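You operate a simulated robot arm through the tools that you are given. There is no shell and no other tool.

You run a simulated robot arm. Do the job below in one go: nothing can be reset, and whatever is moved stays where it is left.

Task
Put the tray from the small white table in the gap and close the trays up at the gate.
Fine: set it down with the belt standing, drop the gate, run at speed 3 until the first three touch, then stop.
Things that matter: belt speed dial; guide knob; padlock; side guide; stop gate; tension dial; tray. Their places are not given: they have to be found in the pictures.

It is judged by the outcome, as a careful person would: the job done as asked, and still so three seconds after it is handed in. It fails if anything else is knocked over, pushed out of place, dropped, spilled or broken.

Robot
A 7-joint arm with a two-finger parallel gripper, fixed in place. Base frame: the origin is on the floor under the middle of its stand, x ahead of it, y to its left, z up; the work surface is at about z = 0.78. Lengths are in m, angles in degrees, forces in N, time in s.
It reaches about 1.372 m from its shoulder. Its first joint turns from -149.0 to 149.0 degrees. Payload 3.43 kg.
The tool frame sits at the grasp point between the pads (the TCP): z along the fingers, y along the line on which they close. The tips reach 0.03 m beyond it. The gripper opens to 0.094 m. The fingers are 0.028 m wide and 0.01 m thick; the gripper's body (0.05 by 0.096 m) begins 0.055 m behind the TCP.
Orientation is that of the tool frame in the base frame, as a unit quaternion [x, y, z, w]. With the fingers straight down and closing along the base's y, the tool's x points along the base's -x, its y along +y and its z along -z.

Tools
- The arm moves only by the tool move_arm. Its argument "steps" is a list of rows, each an object of numbers (a shift or turn left out is 0, a gripper value left out holds the last): "dx", "dy", "dz": the shift along the tool's x, y, z in m; "rx", "ry", "rz": the turn, a rotation vector about the tool's x, y, z in degrees; "grip": the finger opening in m, from 0 to 0.094. In form: [{"dx": .., "dy": .., "dz": .., "rx": .., "ry": .., "rz": .., "grip": ..}, ...]. A call has 1 to 20 rows; each row shifts and turns the commanded pose from where the row before left it, along the tool's axes as they then stand. Each row takes 0.2 s and may step no farther than 0.05 m and 8.6 degrees from the row before; otherwise, or with a gripper value out of range, the whole call is refused. Where a pose cannot be reached the arm comes as near as it can. A force on the tool above 40 N (or 10 N above the force at the start of the call, whichever is more), or a blocked arm, ends the call early, and 0.2 s more pass. Each finger travels about 0.045 m/s and halts on what it meets, pressing with about 34 N; the grip force reading is that of the motor and also rises with nothing between the fingers. The clock runs only during rows and for 0.2 s after the last one: add rows that do not move to give the fingers time. It gives the time, the measured TCP pose, the force on the tool (base axes), the opening and the grip force at its end, in the units of the frame above (readings bear some noise), with the torque about the TCP (base axes, N m) and any sound that the robot's microphone picked up, and new pictures: "views" is both (left out), scene, wrist or none.
- Cameras (640 x 400 px; columns grow to the right, rows downward): "scene" is fixed at [0.3948, -0.6562, 1.4943]; the picture's right is [0.80, -0.61, 0.00], its down [-0.56, -0.73, -0.40] and it looks along [0.24, 0.32, -0.92] (base axes); focal length 214 px, centre (320, 200). "wrist" rides on the gripper at [0.076, 0.014, -0.102] in the tool frame; the picture's right is [-0.18, 0.98, 0.00], its down [-0.75, -0.14, -0.64] and it looks along [-0.63, -0.12, 0.77] (tool axes); focal length 243 px, centre (320, 200).
- measure_at(camera, pixels): for up to 12 pixels [column, row] of the newest picture of that camera ("zoom" is the newest enlarged one), the place [x, y, z] in the base frame of the surface seen there, good to about 0.003 m, but the place of the scene camera against the robot may be out by one fixed shift of up to 0.012 m in any direction. No time passes.
- close_up(camera, box): a new picture of the part [left, top, right, bottom] of that camera's present view, enlarged. No time passes.
- finish_job(): hands the job in; it is judged then, once.

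Leave the gripper open and the arm clear of the work at the hand-in unless told otherwise.

The tools are called after "Request:" as name(argument=value, ...) on one line, values as JSON. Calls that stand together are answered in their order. move_arm: Moves the arm, as the interface text tells. Its arguments: {"type":"object","properties":{"steps":{"type":"array"},"views":{"type":"string","enum":["both","scene","wrist","none"]}},"required":["steps"]} The other tools are called the same way: measure_at (camera, pixels) gives the place of the surface under pixels of a picture; close_up (camera, box) takes an enlarged picture of a part of a camera's view; finish_job () hands the job in.

At the start:

```text
time: 0.0
position: [0.9863, 0.0626, 1.1739]
tool_rot: [0.0, 1.0, 0.0, 0.0]
force: [0.2, 0.0, 0.2]
ft_torque: [-0.01, 0.03, 0.01]
gripper_width: 0.0939
grip_force: 0.0
```

scene: 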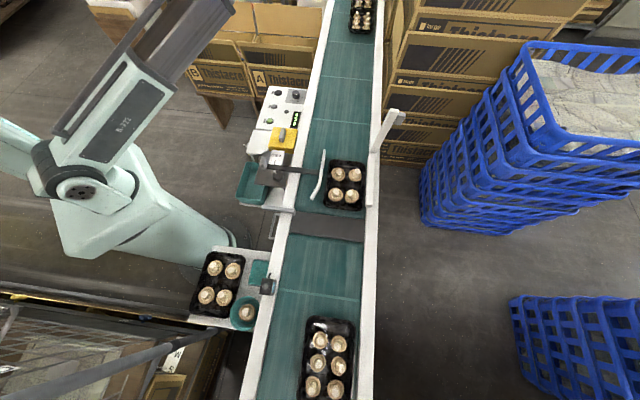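
wrist: 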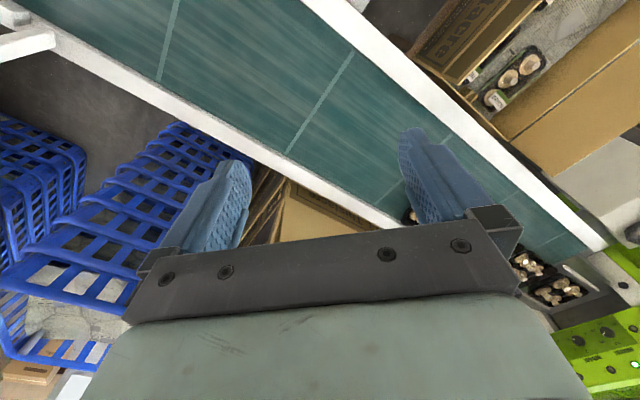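

I see a belt running from the top of the scene picture to the bottom, and a small white table with a mushroom tray near (215,283). A control panel sits near (280,120). I'll enlarge these areas first.

Request:
close_up(camera="scene", box=[230, 80, 330, 142])

Request:
close_up(camera="scene", box=[180, 235, 300, 340])

Request:
close_up(camera="scene", box=[230, 130, 420, 250])

Request:
close_up(camera="scene", box=[220, 0, 420, 125])

Request:
close_up(camera="scene", box=[230, 220, 400, 400])

```text
6.40 times, centred on (280, 111) of scene
```

zoom: 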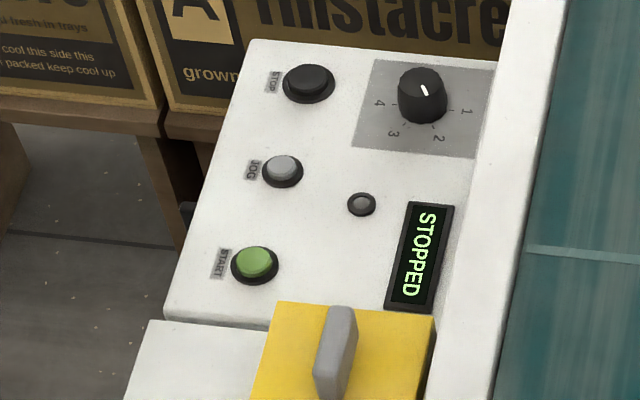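

```text
3.81 times, centred on (240, 288) of scene
```

zoom: 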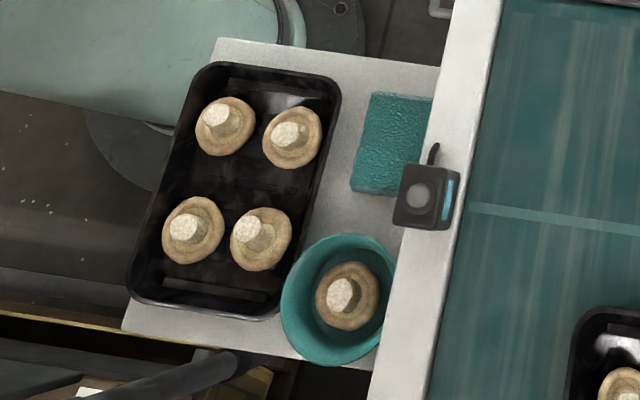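

```text
3.33 times, centred on (325, 190) of scene
```

zoom: 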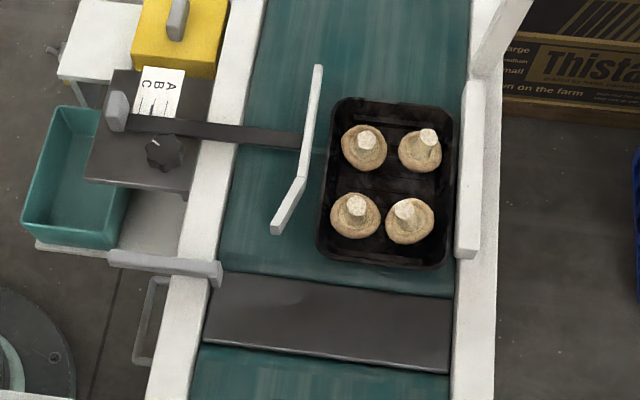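

```text
3.20 times, centred on (320, 62) of scene
```

zoom: 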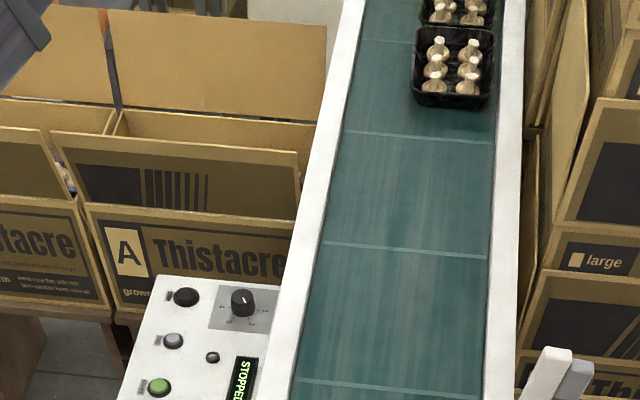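

```text
2.22 times, centred on (315, 310) of scene
```

zoom: 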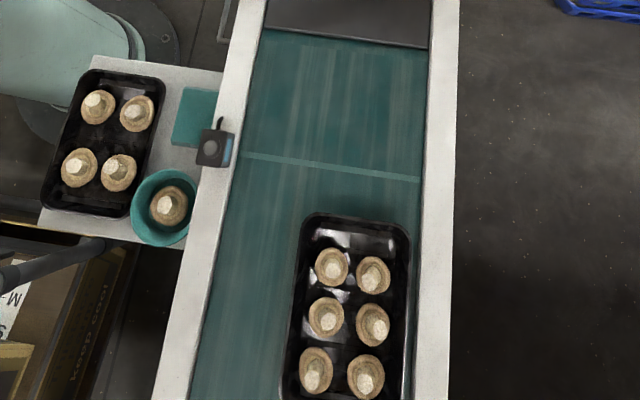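

I'll measure the main parts before deciding what is what: trays, belts, rails, gate, guide and panel.

Request:
measure_at(camera="scene", pixels=[[330, 60], [330, 120], [320, 225], [320, 260], [280, 380], [366, 260], [285, 230], [360, 30], [345, 185], [330, 360], [215, 283], [390, 122]])

Request:
measure_at(camera="scene", pixels=[[278, 93], [274, 107], [270, 121], [296, 94], [296, 118], [283, 136], [279, 176], [265, 162], [318, 180], [369, 170], [279, 209], [398, 115]])

Request:
close_up(camera="scene", box=[350, 90, 430, 140])

Request:
close_up(camera="scene", box=[230, 125, 310, 215])

Request:
close_up(camera="wrist", box=[380, 0, 640, 400])

Request:
close_up(camera="wrist", box=[0, 0, 320, 200])

```text
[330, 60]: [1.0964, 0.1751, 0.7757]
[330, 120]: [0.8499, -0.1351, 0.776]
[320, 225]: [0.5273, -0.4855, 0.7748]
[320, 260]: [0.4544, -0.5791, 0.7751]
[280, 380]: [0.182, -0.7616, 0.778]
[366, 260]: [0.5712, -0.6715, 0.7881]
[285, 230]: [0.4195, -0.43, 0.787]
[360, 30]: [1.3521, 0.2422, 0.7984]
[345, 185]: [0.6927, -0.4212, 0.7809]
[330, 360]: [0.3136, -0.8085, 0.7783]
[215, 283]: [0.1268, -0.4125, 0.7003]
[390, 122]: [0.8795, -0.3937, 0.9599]
```

```text
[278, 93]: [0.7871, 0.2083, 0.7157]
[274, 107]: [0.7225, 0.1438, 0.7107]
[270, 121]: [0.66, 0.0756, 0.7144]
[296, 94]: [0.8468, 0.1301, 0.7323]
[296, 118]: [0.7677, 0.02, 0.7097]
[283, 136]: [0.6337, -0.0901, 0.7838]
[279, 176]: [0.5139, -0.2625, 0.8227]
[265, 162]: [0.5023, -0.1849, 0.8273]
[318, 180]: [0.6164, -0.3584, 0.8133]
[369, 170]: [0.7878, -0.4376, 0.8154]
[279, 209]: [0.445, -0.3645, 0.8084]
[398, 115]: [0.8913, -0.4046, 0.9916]
```

```text
8.00 times, centred on (390, 115) of scene
```

zoom: 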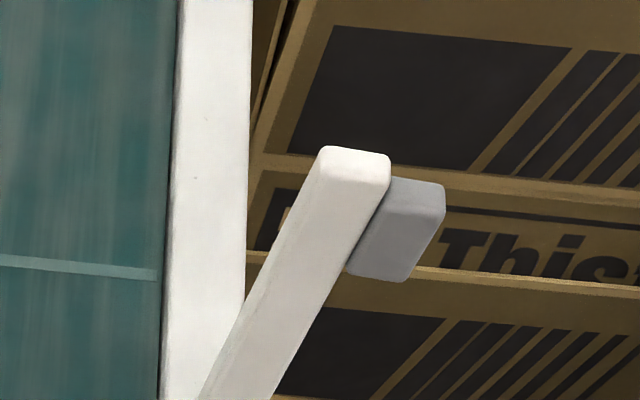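

```text
4.44 times, centred on (270, 170) of scene
```

zoom: 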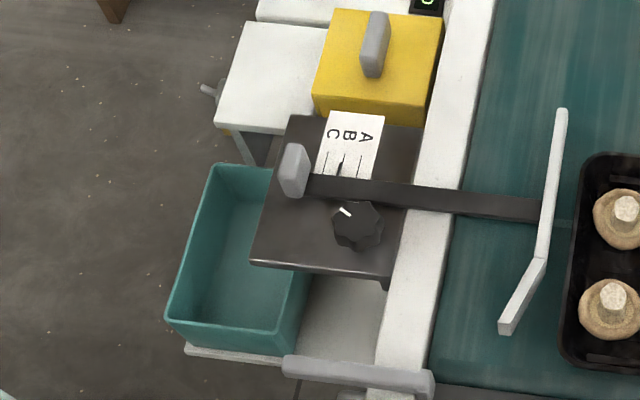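

```text
1.00 times, centred on (510, 200) of wrist (not enlarged: the box is as wide or as high as the picture)
```

zoom: 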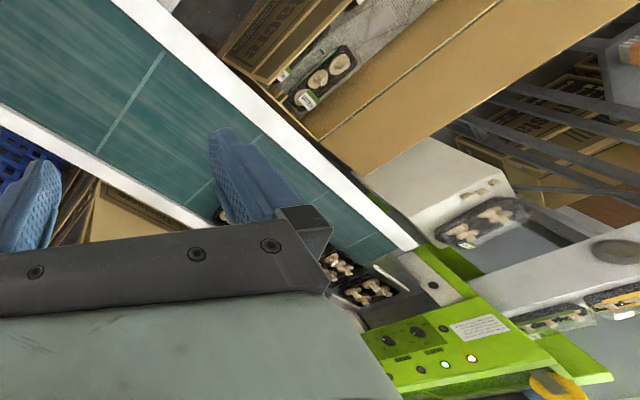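

```text
2.00 times, centred on (160, 100) of wrist
```

zoom: 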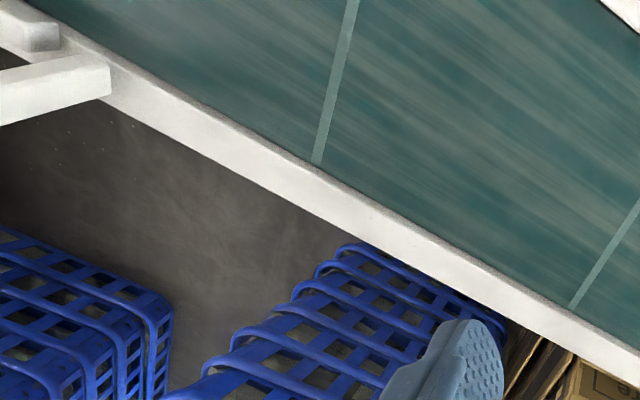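

The guide flares open at its lower end, so the belt appears to carry trays from the bottom of the picture to the top, with the raised gate arm at about (388,130). I'll measure the table tray, the belt trays and the surfaces around them.

Request:
close_up(camera="scene", box=[185, 240, 275, 330])

Request:
measure_at(camera="scene", pixels=[[210, 252], [243, 258], [190, 312], [222, 318], [226, 255], [206, 315], [199, 283], [233, 288], [216, 284], [250, 262], [245, 300], [268, 286]])

Request:
measure_at(camera="scene", pixels=[[331, 160], [363, 163], [327, 206], [360, 210], [310, 318], [352, 322], [306, 395], [352, 398], [293, 212], [365, 216], [290, 234], [363, 242]])

```text
4.44 times, centred on (230, 285) of scene
```

zoom: 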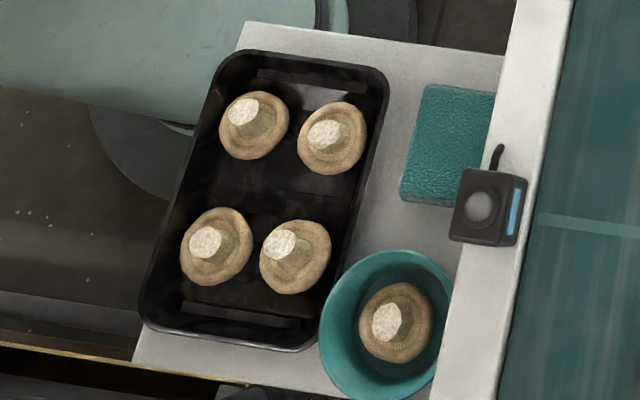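

```text
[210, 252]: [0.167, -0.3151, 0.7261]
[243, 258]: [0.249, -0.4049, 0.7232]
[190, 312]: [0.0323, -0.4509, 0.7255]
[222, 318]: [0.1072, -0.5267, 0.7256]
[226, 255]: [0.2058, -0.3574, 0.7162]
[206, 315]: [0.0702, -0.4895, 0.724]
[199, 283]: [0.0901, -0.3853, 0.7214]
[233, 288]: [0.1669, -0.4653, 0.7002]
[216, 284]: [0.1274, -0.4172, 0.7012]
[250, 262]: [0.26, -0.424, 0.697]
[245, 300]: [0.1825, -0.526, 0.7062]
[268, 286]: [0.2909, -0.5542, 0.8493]
```

```text
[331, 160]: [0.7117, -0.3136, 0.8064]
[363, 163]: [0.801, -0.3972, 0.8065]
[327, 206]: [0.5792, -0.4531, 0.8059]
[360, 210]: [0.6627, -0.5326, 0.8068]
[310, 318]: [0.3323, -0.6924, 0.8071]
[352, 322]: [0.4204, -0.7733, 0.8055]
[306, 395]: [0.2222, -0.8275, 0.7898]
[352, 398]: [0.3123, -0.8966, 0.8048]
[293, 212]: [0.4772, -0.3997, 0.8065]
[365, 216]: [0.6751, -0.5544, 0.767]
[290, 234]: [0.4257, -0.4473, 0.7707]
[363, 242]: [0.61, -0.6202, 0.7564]
```

The table tray measures about 0.12 x 0.19 m with its rim at z≈0.726 on a top at z≈0.697. The gap on the belt is between the tray at (345,185) and the six-mushroom tray at (330,355). Next I'll bring the wrist camera over the control panel to read it.

Request:
move_arm(steps=[{"dx": 0.04, "dy": 0.0075, "dz": 0.02}, {"dx": 0.04, "dy": 0.0075, "dz": 0.02}, {"dx": 0.04, "dy": 0.0075, "dz": 0.02}, {"dx": 0.04, "dy": 0.0075, "dz": 0.02}, {"dx": 0.04, "dy": 0.0075, "dz": 0.02}, {"dx": 0.04, "dy": 0.0075, "dz": 0.02}, {"dx": 0.04, "dy": 0.0075, "dz": 0.02}, {"dx": 0.04, "dy": 0.0075, "dz": 0.02}])

```text
time: 1.8
position: [0.6649, 0.1233, 1.0153]
tool_rot: [0.001, 1.0, 0.001, 0.0]
force: [0.0, 0.2, -0.4]
ft_torque: [0.01, 0.02, 0.0]
gripper_width: 0.0943
grip_force: 0.2
```

scene: 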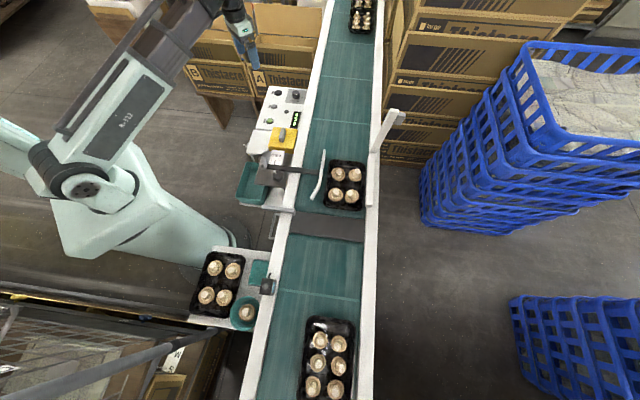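
wrist: 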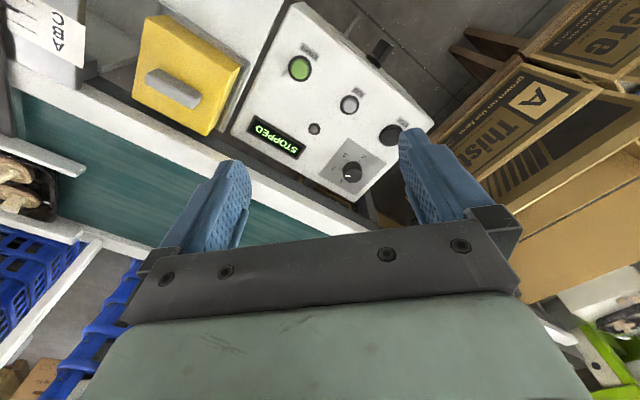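

The wrist view now shows the panel: green START at (300,68), JOG at (350,103), STOP at (392,133), the dial at (350,172) and the yellow block at (185,75). I'll enlarge and measure them.

Request:
close_up(camera="wrist", box=[310, 130, 400, 195])

Request:
close_up(camera="wrist", box=[230, 0, 440, 150])

Request:
close_up(camera="wrist", box=[0, 0, 260, 250])

Request:
measure_at(camera="wrist", pixels=[[300, 67], [350, 102], [391, 133], [350, 172], [315, 129], [275, 138], [340, 60], [330, 170], [170, 85], [200, 60], [173, 113], [376, 50]])

```text
6.15 times, centred on (355, 162) of wrist
```

zoom: 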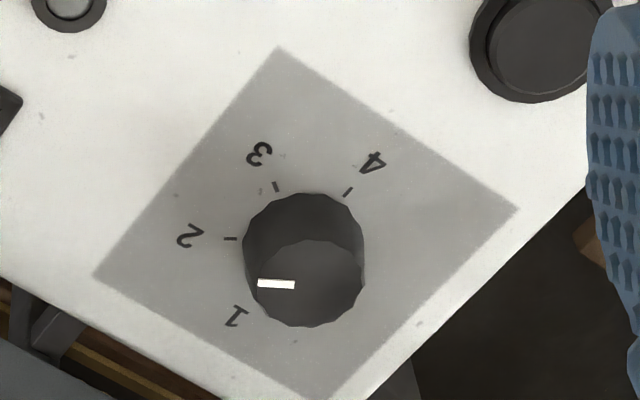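

```text
2.67 times, centred on (335, 75) of wrist
```

zoom: 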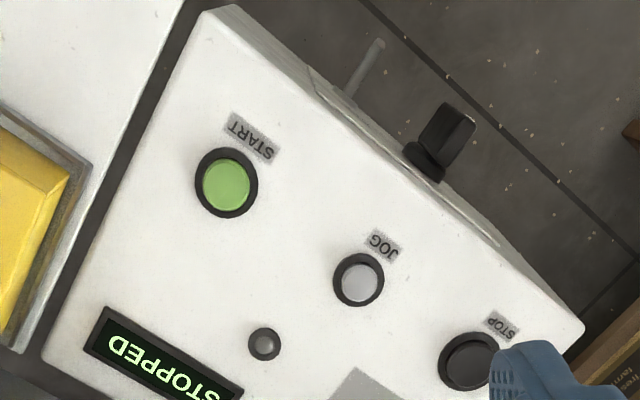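

```text
1.60 times, centred on (130, 125) of wrist
```

zoom: 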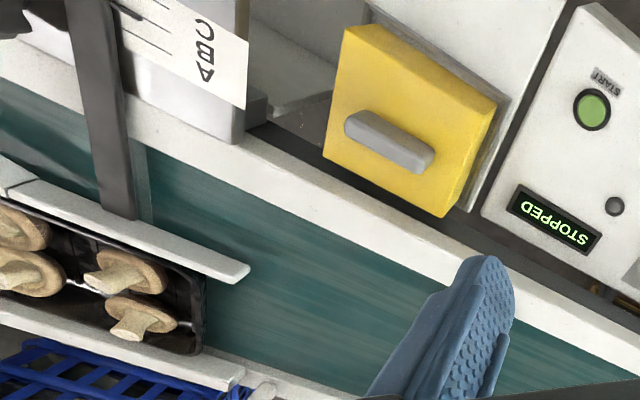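

```text
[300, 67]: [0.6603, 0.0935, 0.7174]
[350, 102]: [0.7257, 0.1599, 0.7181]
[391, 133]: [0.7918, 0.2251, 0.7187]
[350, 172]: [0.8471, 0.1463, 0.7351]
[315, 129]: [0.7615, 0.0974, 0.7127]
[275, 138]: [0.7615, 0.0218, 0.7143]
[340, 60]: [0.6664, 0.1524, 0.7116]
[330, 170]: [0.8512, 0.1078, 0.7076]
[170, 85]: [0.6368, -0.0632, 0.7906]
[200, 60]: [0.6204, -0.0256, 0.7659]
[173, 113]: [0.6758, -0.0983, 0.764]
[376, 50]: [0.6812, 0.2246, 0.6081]
```

The dial's white mark points at tick 2, and 3 is one notch clockwise seen from above. A second black knob is on the side of the cabinet near (376,50). I'll zoom in on that knob, the yellow block and the guide scale.

Request:
close_up(camera="wrist", box=[330, 0, 430, 80])

Request:
close_up(camera="wrist", box=[120, 0, 260, 140])

Request:
close_up(camera="wrist", box=[0, 0, 110, 100])

Request:
close_up(camera="scene", box=[240, 130, 300, 195])

```text
5.00 times, centred on (380, 40) of wrist
```

zoom: 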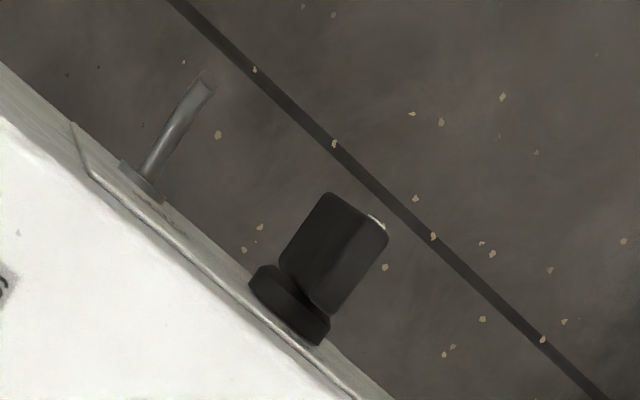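

```text
2.86 times, centred on (190, 70) of wrist
```

zoom: 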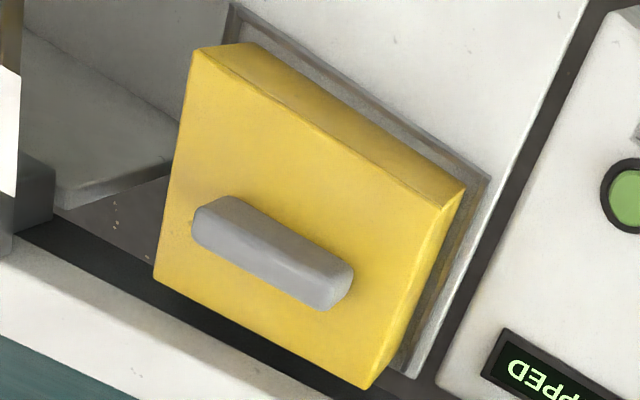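

```text
4.00 times, centred on (55, 50) of wrist
```

zoom: 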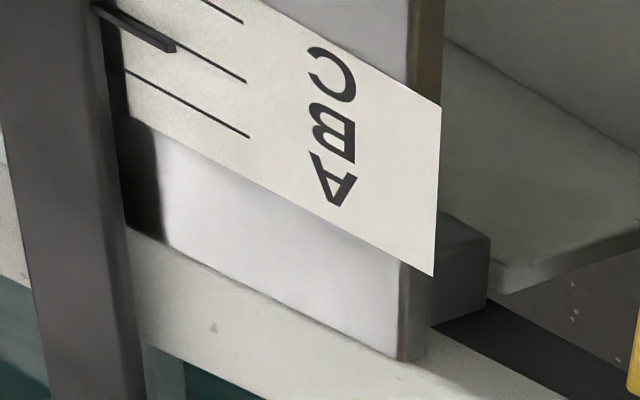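

```text
6.15 times, centred on (270, 162) of scene
```

zoom: 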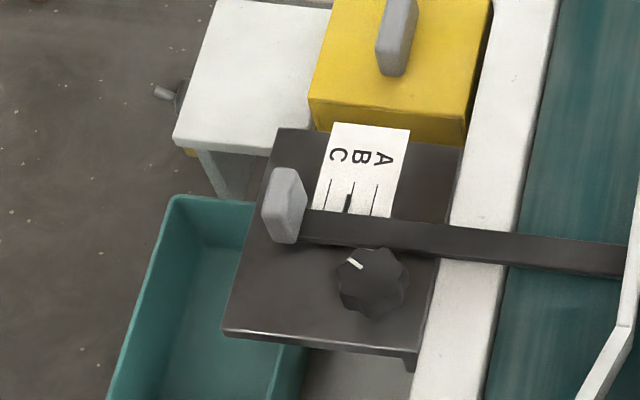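

The yellow block is a cover with a handle, and the guide pointer is on B with its knob beside it. These stay as they are. Next I'll raise the arm and look at the gate with the wrist camera.

Request:
move_arm(steps=[{"dz": -0.046}, {"dz": -0.046}, {"dz": -0.046}, {"dz": -0.046}, {"dx": -0.0085, "dy": -0.0473}, {"dx": -0.0085, "dy": -0.0473}, {"dx": -0.0085, "dy": -0.0473}, {"dx": -0.0085, "dy": -0.0473}, {"dx": -0.0085, "dy": -0.0473}, {"dx": -0.0085, "dy": -0.0473}, {"dx": -0.0085, "dy": -0.0473}, {"dx": -0.0085, "dy": -0.0473}, {"dx": -0.0085, "dy": -0.0473}, {"dx": -0.0085, "dy": -0.0473}])

```text
time: 2.7
position: [0.6883, 0.1275, 1.1222]
tool_rot: [0.001, 1.0, 0.002, 0.016]
force: [6.8, 0.2, -9.8]
ft_torque: [-0.05, -0.05, -0.06]
gripper_width: 0.094
grip_force: 0.1
out of reach, approached as far as the arm can: row 2, 3, 4
stopped in row 4: the force on the tool passed its limit at 42 N (the readings are from after the stop); the commanded pose is now the measured one
```

scene: 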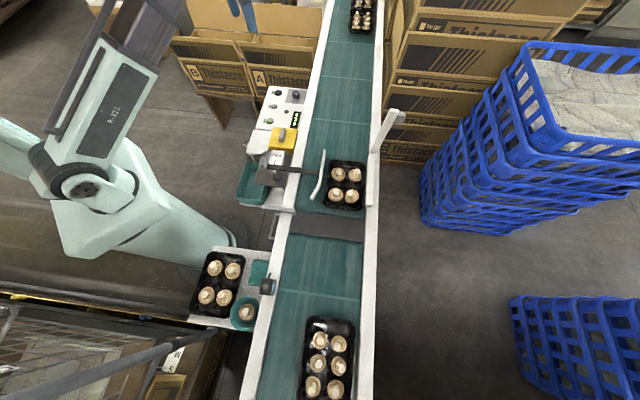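
wrist: 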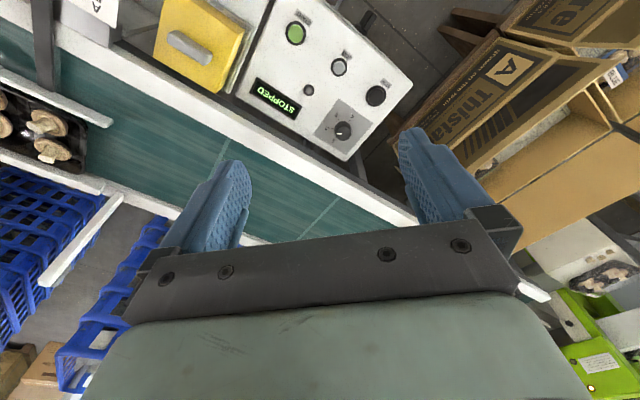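

The upward move went outside the arm's reach when it was this close in, and it stopped on force. Nothing in the scene was touched. I'll level the tool, go outward first, and then sweep to the gate side at about z 1.12.

Request:
move_arm(steps=[{"dx": -0.03, "dz": 0.02, "ry": 1.83}, {"dx": -0.04}, {"dx": -0.04}, {"dx": 0.0, "dy": -0.048}, {"dy": -0.048}, {"dy": -0.048}, {"dy": -0.048}, {"dy": -0.048}, {"dy": -0.048}, {"dy": -0.048}, {"dy": -0.048}, {"dy": -0.048}, {"dy": -0.048}])

```text
time: 5.5
position: [0.7976, -0.3536, 1.1011]
tool_rot: [0.0, 1.0, 0.003, -0.002]
force: [0.3, 0.2, 1.2]
ft_torque: [0.01, -0.05, -0.02]
gripper_width: 0.0936
grip_force: 0.1
```

scene: 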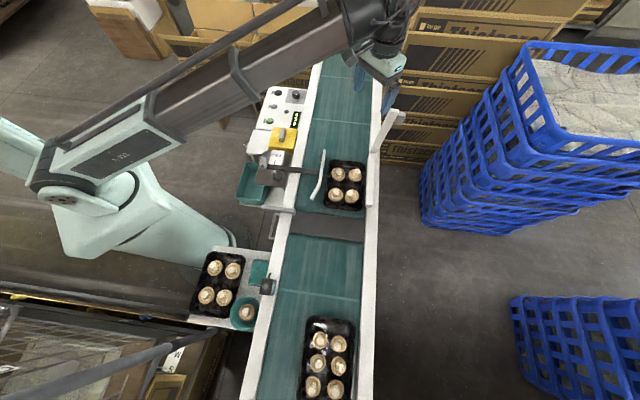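
wrist: 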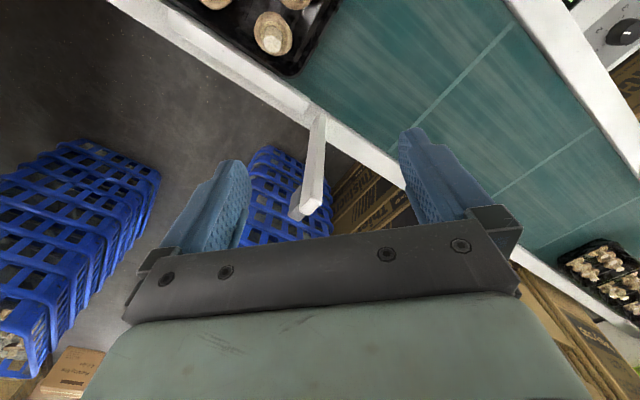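

The gate arm shows up in the wrist view from about (318,118) to (308,200), with a gray block near (297,210). I'll enlarge and measure it.

Request:
close_up(camera="wrist", box=[240, 60, 400, 220])

Request:
measure_at(camera="wrist", pixels=[[318, 122], [316, 140], [313, 160], [309, 180], [307, 200], [298, 207], [296, 216], [310, 108], [300, 105], [335, 130], [450, 75], [380, 130]])

Request:
close_up(camera="scene", box=[340, 95, 420, 175])

```text
2.50 times, centred on (320, 140) of wrist
```

zoom: 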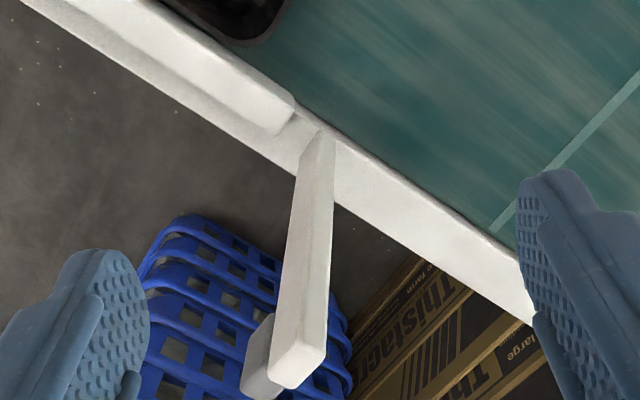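

```text
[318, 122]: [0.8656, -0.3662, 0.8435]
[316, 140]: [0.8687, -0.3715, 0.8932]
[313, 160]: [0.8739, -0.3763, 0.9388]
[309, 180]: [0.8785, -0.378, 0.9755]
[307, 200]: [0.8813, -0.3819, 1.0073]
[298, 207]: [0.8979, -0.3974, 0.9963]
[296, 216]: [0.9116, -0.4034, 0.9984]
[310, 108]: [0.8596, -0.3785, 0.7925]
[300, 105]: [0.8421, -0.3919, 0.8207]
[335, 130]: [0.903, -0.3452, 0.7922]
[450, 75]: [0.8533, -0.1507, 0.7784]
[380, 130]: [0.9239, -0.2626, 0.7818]
```

```text
5.00 times, centred on (380, 135) of scene
```

zoom: 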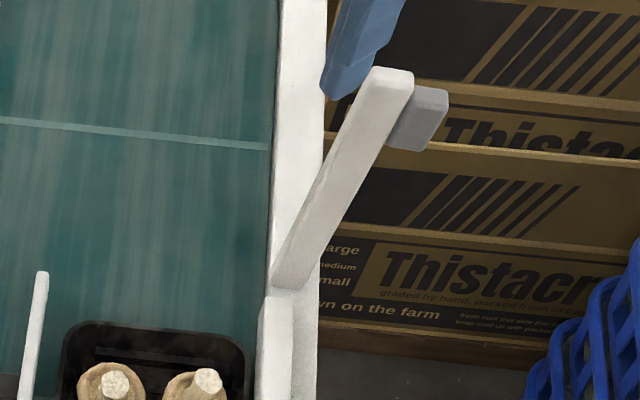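

The gate arm hinges at the right rail near (0.862,-0.366,0.80), leans slightly outward and reaches up to z≈1.007, with a handle block on its outer side at about (0.905,-0.40,0.997). The tray comes first. I'll move toward the small table and turn the tool 45° so the fingers close across the tray's width.

Request:
move_arm(steps=[{"dx": 0.03725, "dy": -0.0245, "dz": 0.00625}, {"dx": 0.03725, "dy": -0.0245, "dz": 0.00625}, {"dx": 0.03725, "dy": -0.0245, "dz": 0.00625}, {"dx": 0.03725, "dy": -0.0245, "dz": 0.00625}, {"dx": 0.03725, "dy": -0.0245, "dz": 0.00625}, {"dx": 0.03725, "dy": -0.0245, "dz": 0.00625}, {"dx": 0.03725, "dy": -0.0245, "dz": 0.00625}, {"dx": 0.03725, "dy": -0.0245, "dz": 0.00625}, {"rz": -7.5}, {"rz": -7.5}, {"rz": -7.5}, {"rz": -7.5}, {"rz": -7.5}, {"rz": -7.5}])

```text
time: 8.5
position: [0.5, -0.5486, 1.0509]
tool_rot: [-0.383, 0.924, 0.003, -0.001]
force: [-0.4, -0.2, -0.4]
ft_torque: [0.03, 0.03, 0.01]
gripper_width: 0.0942
grip_force: 0.1
```

scene: 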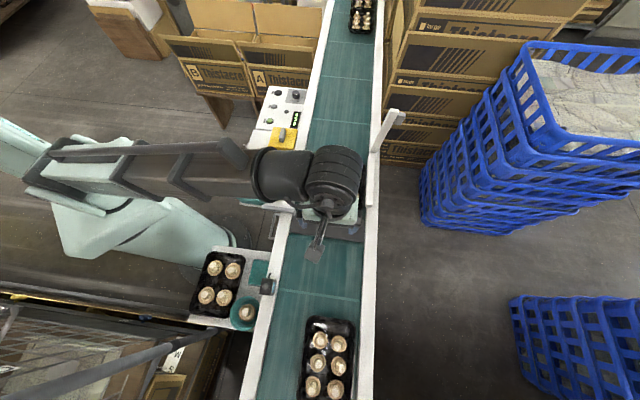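
wrist: 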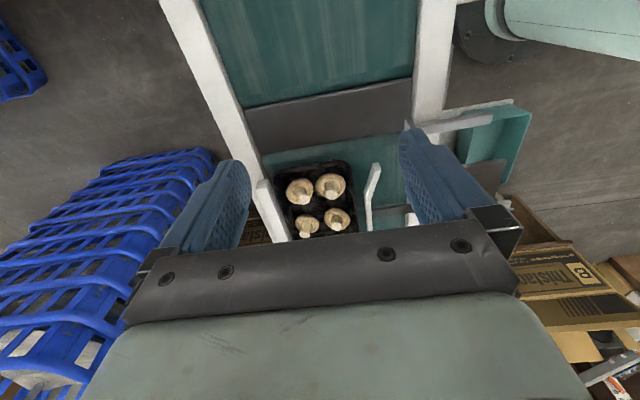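

Now I'm looking along the belt. I'll use the wrist camera to measure the rails, the plate between the belts, the first tray and the guide.

Request:
measure_at(camera="wrist", pixels=[[428, 10], [424, 90], [185, 10], [235, 125], [330, 20], [330, 70], [330, 110], [325, 145], [280, 166], [345, 162], [368, 200], [265, 200]])

Request:
close_up(camera="wrist", box=[200, 80, 520, 250])

```text
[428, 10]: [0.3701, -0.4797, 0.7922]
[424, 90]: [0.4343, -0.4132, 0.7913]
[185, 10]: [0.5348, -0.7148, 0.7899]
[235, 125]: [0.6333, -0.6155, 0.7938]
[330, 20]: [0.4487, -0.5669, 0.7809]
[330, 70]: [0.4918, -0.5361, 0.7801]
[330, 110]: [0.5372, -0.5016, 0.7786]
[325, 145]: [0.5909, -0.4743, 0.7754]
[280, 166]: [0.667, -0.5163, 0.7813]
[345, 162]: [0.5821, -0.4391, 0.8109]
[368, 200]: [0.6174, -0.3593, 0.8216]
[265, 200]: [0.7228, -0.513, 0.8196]
```

```text
2.00 times, centred on (360, 165) of wrist
```

zoom: 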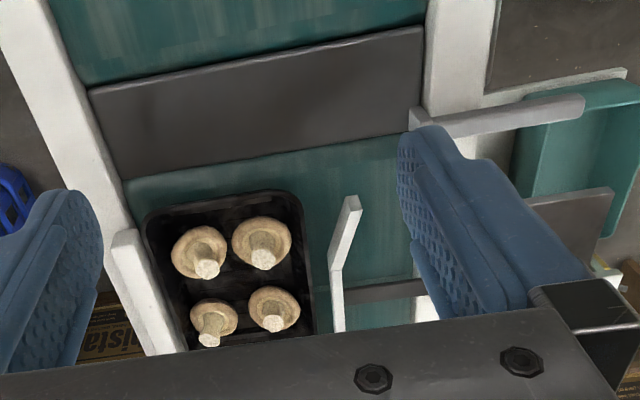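

The scene camera reads about (0.003, 0.014, 0.004) too low compared with the wrist camera, so I'll trust the wrist one. The belt runs along about (0.70,0.714) and the gap centre is near (0.49,-0.61). Next I'll move partway toward the table tray.

Request:
move_arm(steps=[{"dx": 0.0196, "dy": 0.0368, "dz": 0.01625}, {"dx": 0.0196, "dy": 0.0368, "dz": 0.01625}, {"dx": 0.0196, "dy": 0.0368, "dz": 0.01625}, {"dx": 0.0196, "dy": 0.0368, "dz": 0.01625}, {"dx": 0.0196, "dy": 0.0368, "dz": 0.01625}])

```text
time: 9.7
position: [0.301, -0.4878, 0.9705]
tool_rot: [-0.382, 0.924, 0.003, 0.0]
force: [-0.2, -0.3, -0.6]
ft_torque: [-0.01, -0.02, -0.03]
gripper_width: 0.094
grip_force: 0.2
```

scene: 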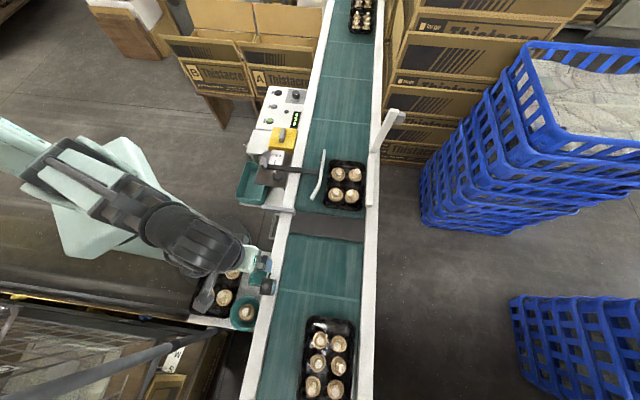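
wrist: 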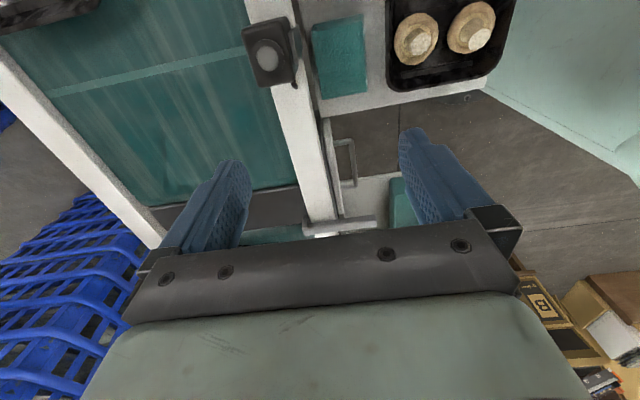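

This position is within reach. I'll continue until the TCP is above the tray's right long wall at about (0.181,-0.452), and look down at it.

Request:
move_arm(steps=[{"dx": 0.0198, "dy": 0.0367, "dz": 0.0167}, {"dx": 0.0198, "dy": 0.0367, "dz": 0.0167}, {"dx": 0.0198, "dy": 0.0367, "dz": 0.0167}])

```text
time: 10.5
position: [0.1854, -0.4717, 0.9254]
tool_rot: [-0.383, 0.924, 0.003, 0.0]
force: [0.6, -0.9, -1.0]
ft_torque: [0.03, -0.01, -0.01]
gripper_width: 0.0939
grip_force: 0.2
out of reach, approached as far as the arm can: row 3
```

scene: 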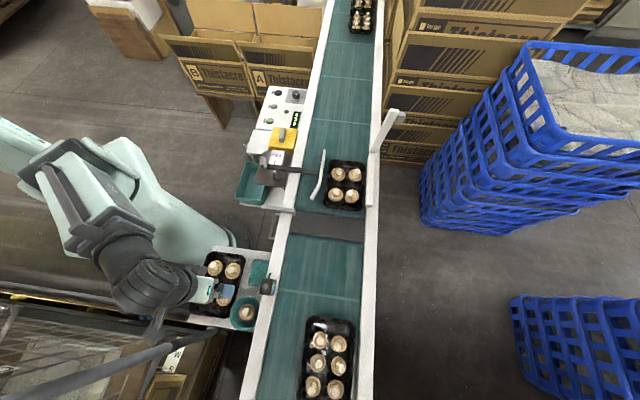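
wrist: 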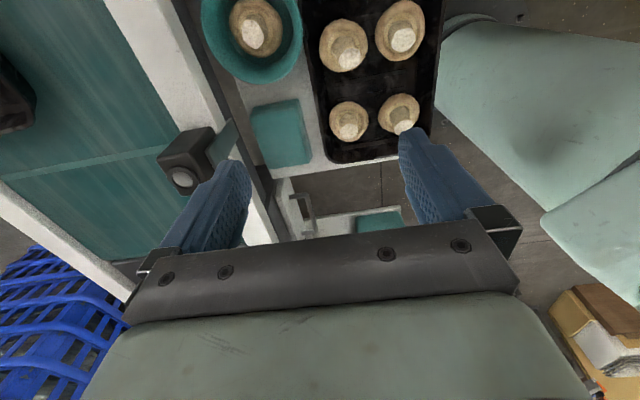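

The last row hit the reach limit at this height, but the tray is well in view. I'll measure its rim, the mushrooms and its neighbours.

Request:
close_up(camera="wrist", box=[190, 0, 450, 170])

Request:
measure_at(camera="wrist", pixels=[[325, 155], [420, 150], [316, 110], [308, 60], [305, 10], [345, 165], [327, 75], [370, 80], [345, 35], [345, 108], [280, 130], [300, 25]])

```text
2.35 times, centred on (320, 85) of wrist
```

zoom: 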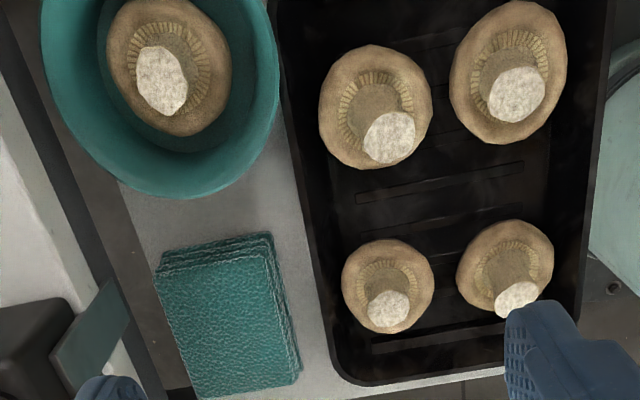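

```text
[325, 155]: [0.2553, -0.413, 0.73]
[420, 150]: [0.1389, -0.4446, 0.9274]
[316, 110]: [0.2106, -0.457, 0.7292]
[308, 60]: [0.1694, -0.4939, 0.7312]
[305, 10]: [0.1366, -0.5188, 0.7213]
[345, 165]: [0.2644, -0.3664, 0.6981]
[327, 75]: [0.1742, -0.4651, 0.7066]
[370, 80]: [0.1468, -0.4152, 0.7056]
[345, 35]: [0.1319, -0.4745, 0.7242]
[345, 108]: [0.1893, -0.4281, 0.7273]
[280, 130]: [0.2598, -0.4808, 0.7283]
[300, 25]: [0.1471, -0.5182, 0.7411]
```

The tray's position differs slightly between the two cameras here, so I'll check against features both can see: the sponge corners, the sensor and the tray corners.

Request:
close_up(camera="scene", box=[190, 245, 280, 335])

Request:
measure_at(camera="wrist", pixels=[[258, 113], [306, 105], [316, 156], [273, 163], [215, 130], [330, 158], [405, 150], [250, 40], [313, 95], [312, 80], [310, 70], [318, 120]])

```text
4.44 times, centred on (235, 290) of scene
```

zoom: 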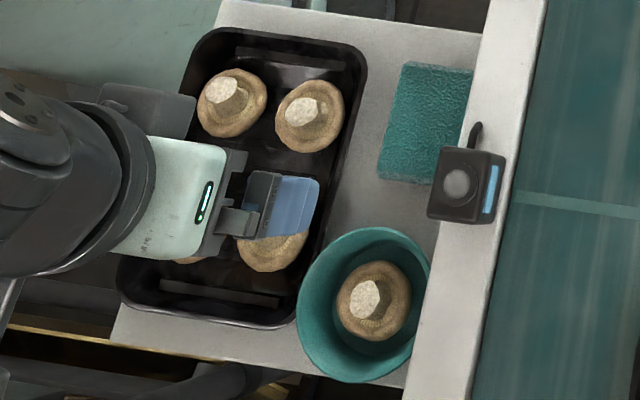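

```text
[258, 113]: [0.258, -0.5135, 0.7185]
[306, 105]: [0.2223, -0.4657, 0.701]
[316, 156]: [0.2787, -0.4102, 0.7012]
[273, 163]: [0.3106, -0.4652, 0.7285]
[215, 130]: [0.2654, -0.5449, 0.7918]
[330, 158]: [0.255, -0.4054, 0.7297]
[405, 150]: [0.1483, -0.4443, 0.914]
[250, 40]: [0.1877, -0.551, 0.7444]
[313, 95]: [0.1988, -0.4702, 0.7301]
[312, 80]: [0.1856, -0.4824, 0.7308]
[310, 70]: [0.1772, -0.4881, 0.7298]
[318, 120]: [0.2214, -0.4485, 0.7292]
```

Request:
measure_at(camera="zoom", pixels=[[404, 65], [380, 180], [470, 80], [366, 60], [297, 320], [190, 50], [120, 290], [365, 300], [340, 150], [460, 185], [490, 185], [350, 110]])

```text
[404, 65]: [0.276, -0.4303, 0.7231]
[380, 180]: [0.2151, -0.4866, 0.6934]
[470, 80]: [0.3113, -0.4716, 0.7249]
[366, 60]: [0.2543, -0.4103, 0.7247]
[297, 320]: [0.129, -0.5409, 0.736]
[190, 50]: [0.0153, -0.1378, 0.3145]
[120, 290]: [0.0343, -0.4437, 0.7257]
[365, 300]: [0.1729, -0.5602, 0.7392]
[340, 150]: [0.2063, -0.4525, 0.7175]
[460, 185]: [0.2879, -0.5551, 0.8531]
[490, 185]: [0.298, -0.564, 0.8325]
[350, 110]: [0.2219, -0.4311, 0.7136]
```

At the tray the two cameras agree to within a few mm. The wall beside the empty channel between the mushroom pairs is at about (0.190,-0.475), rim z≈0.730, and the tray's length lies at about 43°. I'll narrow the fingers to 0.034, turn 2°, and descend to z≈0.80 to check.

Request:
move_arm(steps=[{"dx": -0.0016, "dy": -0.0035, "rz": 2.0, "grip": 0.036}, {"dz": 0.025}, {"dz": 0.025}, {"dz": 0.025}, {"dz": 0.025}, {"dz": 0.025}])

```text
time: 11.9
position: [0.1929, -0.4861, 0.8028]
tool_rot: [-0.367, 0.93, 0.003, 0.0]
force: [0.7, -0.1, 0.1]
ft_torque: [-0.01, -0.05, 0.0]
gripper_width: 0.0359
grip_force: 0.0
out of reach, approached as far as the arm can: row 2, 3, 4, 6
```

scene: 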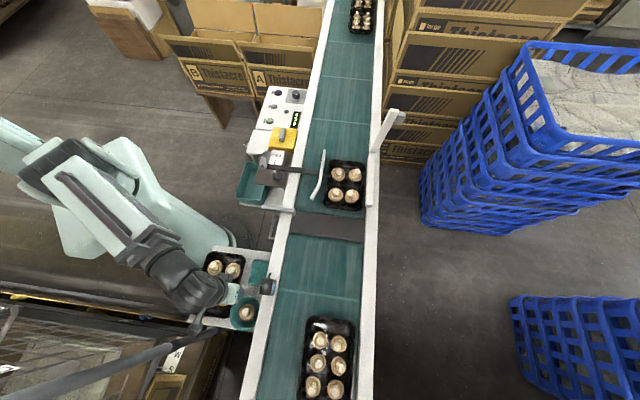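
wrist: 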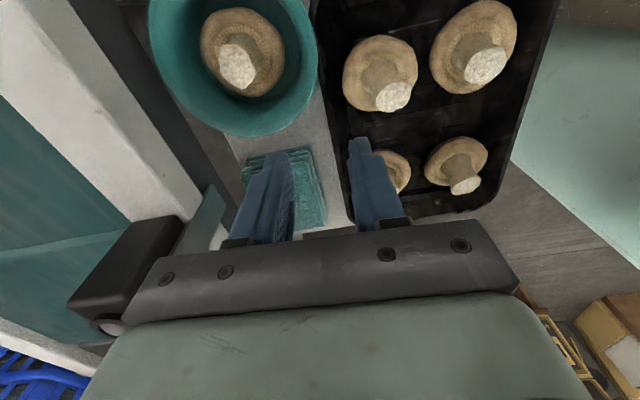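

The arm can't quite fold in this close with the tool straight down and sits about 12 mm outward. Tilting the hand 10° outward, with the fingertips toward the base, should reach it and also suits the sloping wall. I'll tilt in place first and read the pose.

Request:
move_arm(steps=[{"rx": -5}, {"rx": -5}, {}])

```text
time: 12.7
position: [0.1927, -0.4858, 0.8027]
tool_rot: [-0.365, 0.927, 0.085, -0.033]
force: [-0.1, 0.5, 0.6]
ft_torque: [0.0, 0.02, 0.01]
gripper_width: 0.0359
grip_force: 0.0
```

scene: 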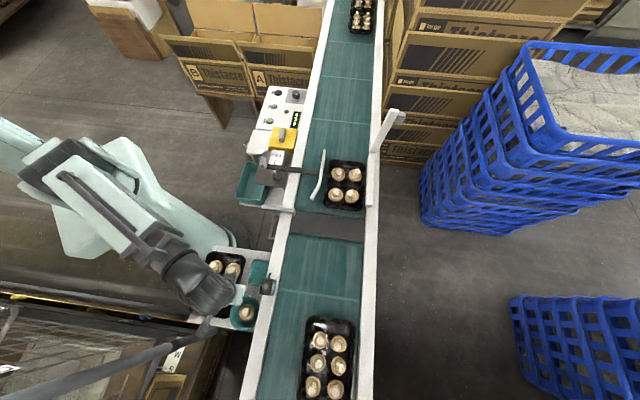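
wrist: 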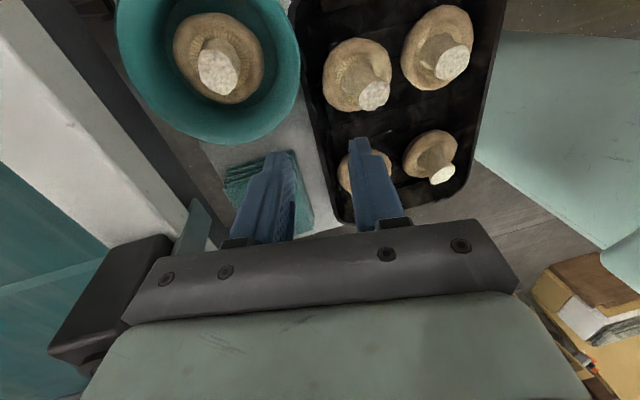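

With the tilt the pose holds without a reach warning, at (0.1927,-0.4858,0.8027). I'll measure the rim again from this closer view.

Request:
close_up(camera="wrist", box=[200, 30, 460, 230])

Request:
measure_at(camera="wrist", pixels=[[296, 30], [304, 60], [312, 90], [320, 120], [327, 150], [333, 180], [318, 90], [326, 120], [340, 90], [345, 125], [300, 130], [296, 60]])

```text
2.00 times, centred on (330, 130) of wrist
```

zoom: 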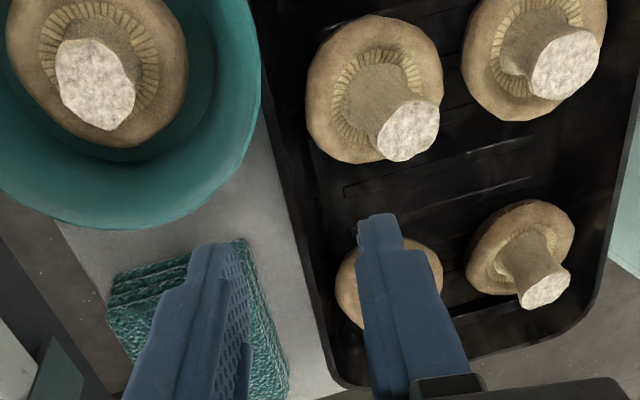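

```text
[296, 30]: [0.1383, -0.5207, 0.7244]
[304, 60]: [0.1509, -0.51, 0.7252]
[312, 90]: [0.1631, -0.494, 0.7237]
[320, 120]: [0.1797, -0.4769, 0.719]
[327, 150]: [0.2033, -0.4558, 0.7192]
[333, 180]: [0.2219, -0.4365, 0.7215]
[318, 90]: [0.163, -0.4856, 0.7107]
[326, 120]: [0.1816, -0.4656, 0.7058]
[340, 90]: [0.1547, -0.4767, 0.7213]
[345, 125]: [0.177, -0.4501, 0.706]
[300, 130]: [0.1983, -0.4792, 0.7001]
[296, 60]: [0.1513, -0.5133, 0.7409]
```

The wall slopes outward at roughly 25°, with its outer rim edge about 12 mm inward of the current line. I'll tilt to about 16° and go to a hover point 5 cm back along the tool axis from the grasp.

Request:
move_arm(steps=[{"rx": -5.5}, {"dx": -0.0075, "dy": -0.0076, "dz": 0.0121}, {}])

```text
time: 13.5
position: [0.2014, -0.4832, 0.7891]
tool_rot: [-0.363, 0.922, 0.128, -0.049]
force: [0.2, -0.7, 0.3]
ft_torque: [0.0, -0.01, 0.0]
gripper_width: 0.0356
grip_force: 0.0
```

scene: 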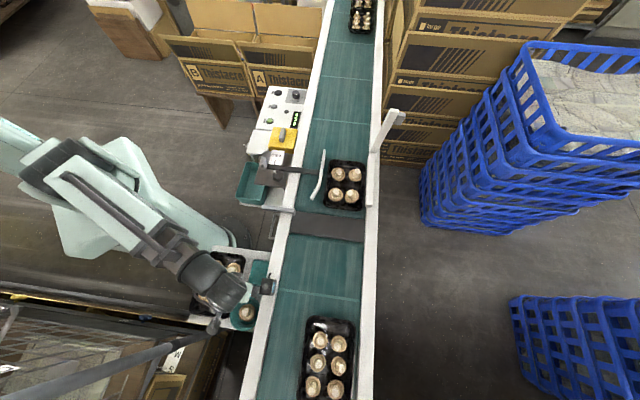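
wrist: 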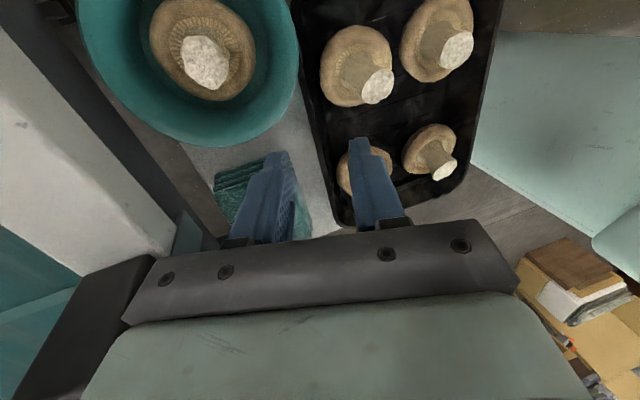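

I'm at the hover point. I'll check the clearance to the sensor (dark block at lower left of the wrist view) and to the sponge, bowl and table before going down.

Request:
measure_at(camera="wrist", pixels=[[110, 290], [140, 265], [60, 330], [190, 225], [222, 180], [270, 150], [230, 140], [310, 130], [300, 100], [318, 150], [312, 120], [326, 120]])

Request:
close_up(camera="scene", box=[170, 220, 300, 340])

Request:
close_up(camera="wrist", box=[230, 60, 430, 240])

```text
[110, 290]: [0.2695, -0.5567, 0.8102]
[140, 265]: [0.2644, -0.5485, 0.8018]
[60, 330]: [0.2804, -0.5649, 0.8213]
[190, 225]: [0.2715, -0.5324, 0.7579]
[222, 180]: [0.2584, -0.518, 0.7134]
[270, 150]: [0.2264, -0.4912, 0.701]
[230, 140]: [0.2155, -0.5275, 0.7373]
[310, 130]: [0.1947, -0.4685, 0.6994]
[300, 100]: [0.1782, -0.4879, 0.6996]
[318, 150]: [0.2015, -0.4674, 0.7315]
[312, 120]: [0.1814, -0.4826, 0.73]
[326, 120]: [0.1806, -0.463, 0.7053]
```

```text
3.33 times, centred on (235, 280) of scene
```

zoom: 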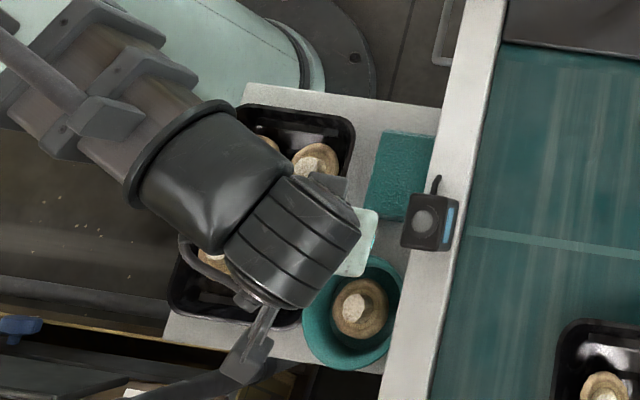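

```text
2.22 times, centred on (330, 150) of wrist
```

zoom: 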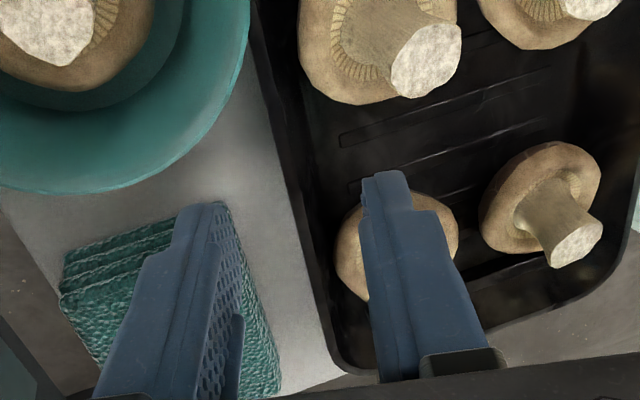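

There's about 2 cm to the sensor. I'll narrow the fingers to 0.026 and shift 4 mm to keep clear of the sponge corner. Then I'll go down along the tool axis so the fingers straddle the wall.

Request:
move_arm(steps=[{"dx": 0.004, "grip": 0.026}, {"dz": 0.0125}, {"dz": 0.0125}, {"dz": 0.0125}, {"dz": 0.0105}, {}])

```text
time: 14.9
position: [0.189, -0.4773, 0.7421]
tool_rot: [-0.363, 0.922, 0.128, -0.05]
force: [0.4, 0.2, 0.2]
ft_torque: [-0.01, -0.03, -0.03]
gripper_width: 0.0258
grip_force: 0.1
```

scene: 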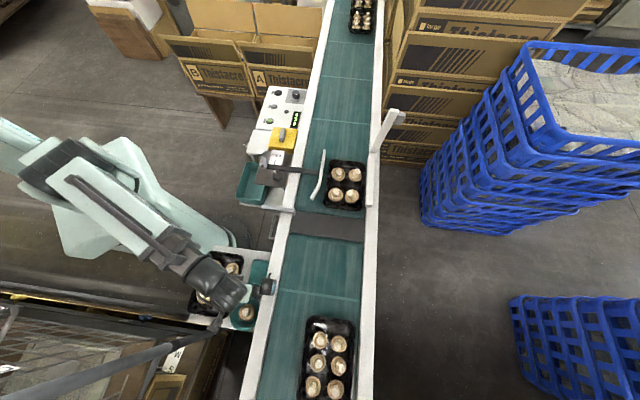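
wrist: 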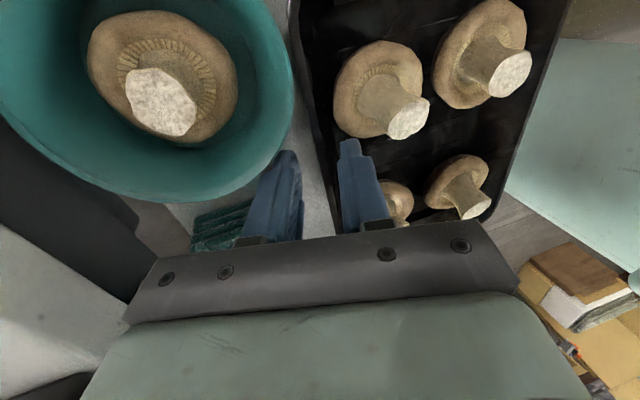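

The fingers seem to straddle the wall with no force on the tool. I'll zoom in to confirm before closing.

Request:
close_up(camera="wrist", box=[240, 90, 420, 240])

Request:
measure_at(camera="wrist", pixels=[[288, 153], [348, 142], [326, 150], [318, 120], [268, 172], [320, 140], [332, 200], [270, 150]])

```text
2.67 times, centred on (330, 165) of wrist
```

zoom: 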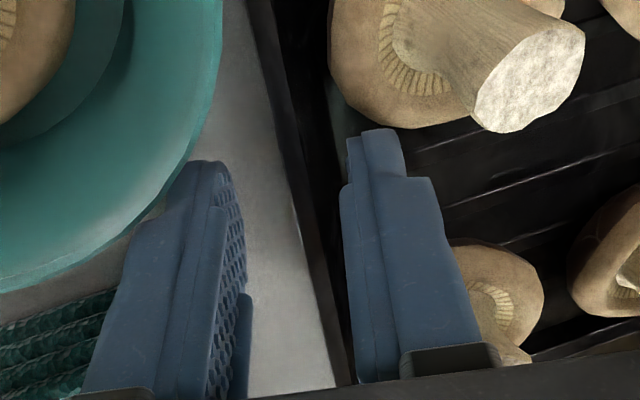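

```text
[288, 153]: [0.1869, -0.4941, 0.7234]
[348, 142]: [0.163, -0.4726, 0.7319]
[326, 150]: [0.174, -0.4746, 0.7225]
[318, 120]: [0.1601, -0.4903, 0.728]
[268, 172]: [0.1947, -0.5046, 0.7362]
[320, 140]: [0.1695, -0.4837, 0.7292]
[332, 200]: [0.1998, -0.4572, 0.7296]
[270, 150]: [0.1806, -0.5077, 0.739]
```

The wall rim at about (322,145) lies between the two fingertips at (288,153) and (348,142). I'll close the gripper on it.

Request:
move_arm(steps=[{"grip": 0.012}, {"grip": 0.0}, {}, {}])

```text
time: 15.9
position: [0.19, -0.4776, 0.7431]
tool_rot: [-0.364, 0.921, 0.128, -0.05]
force: [-1.9, -0.6, 3.4]
ft_torque: [0.79, 0.12, 0.31]
gripper_width: 0.0036
grip_force: 33.5
```

scene: 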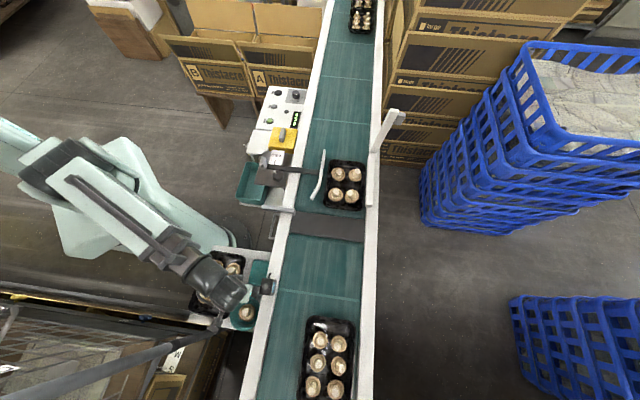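
wrist: 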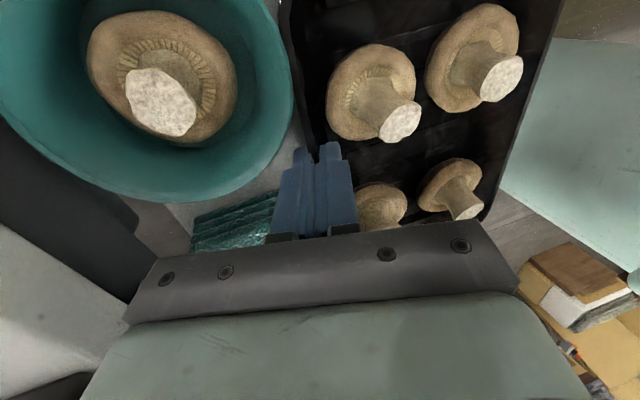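

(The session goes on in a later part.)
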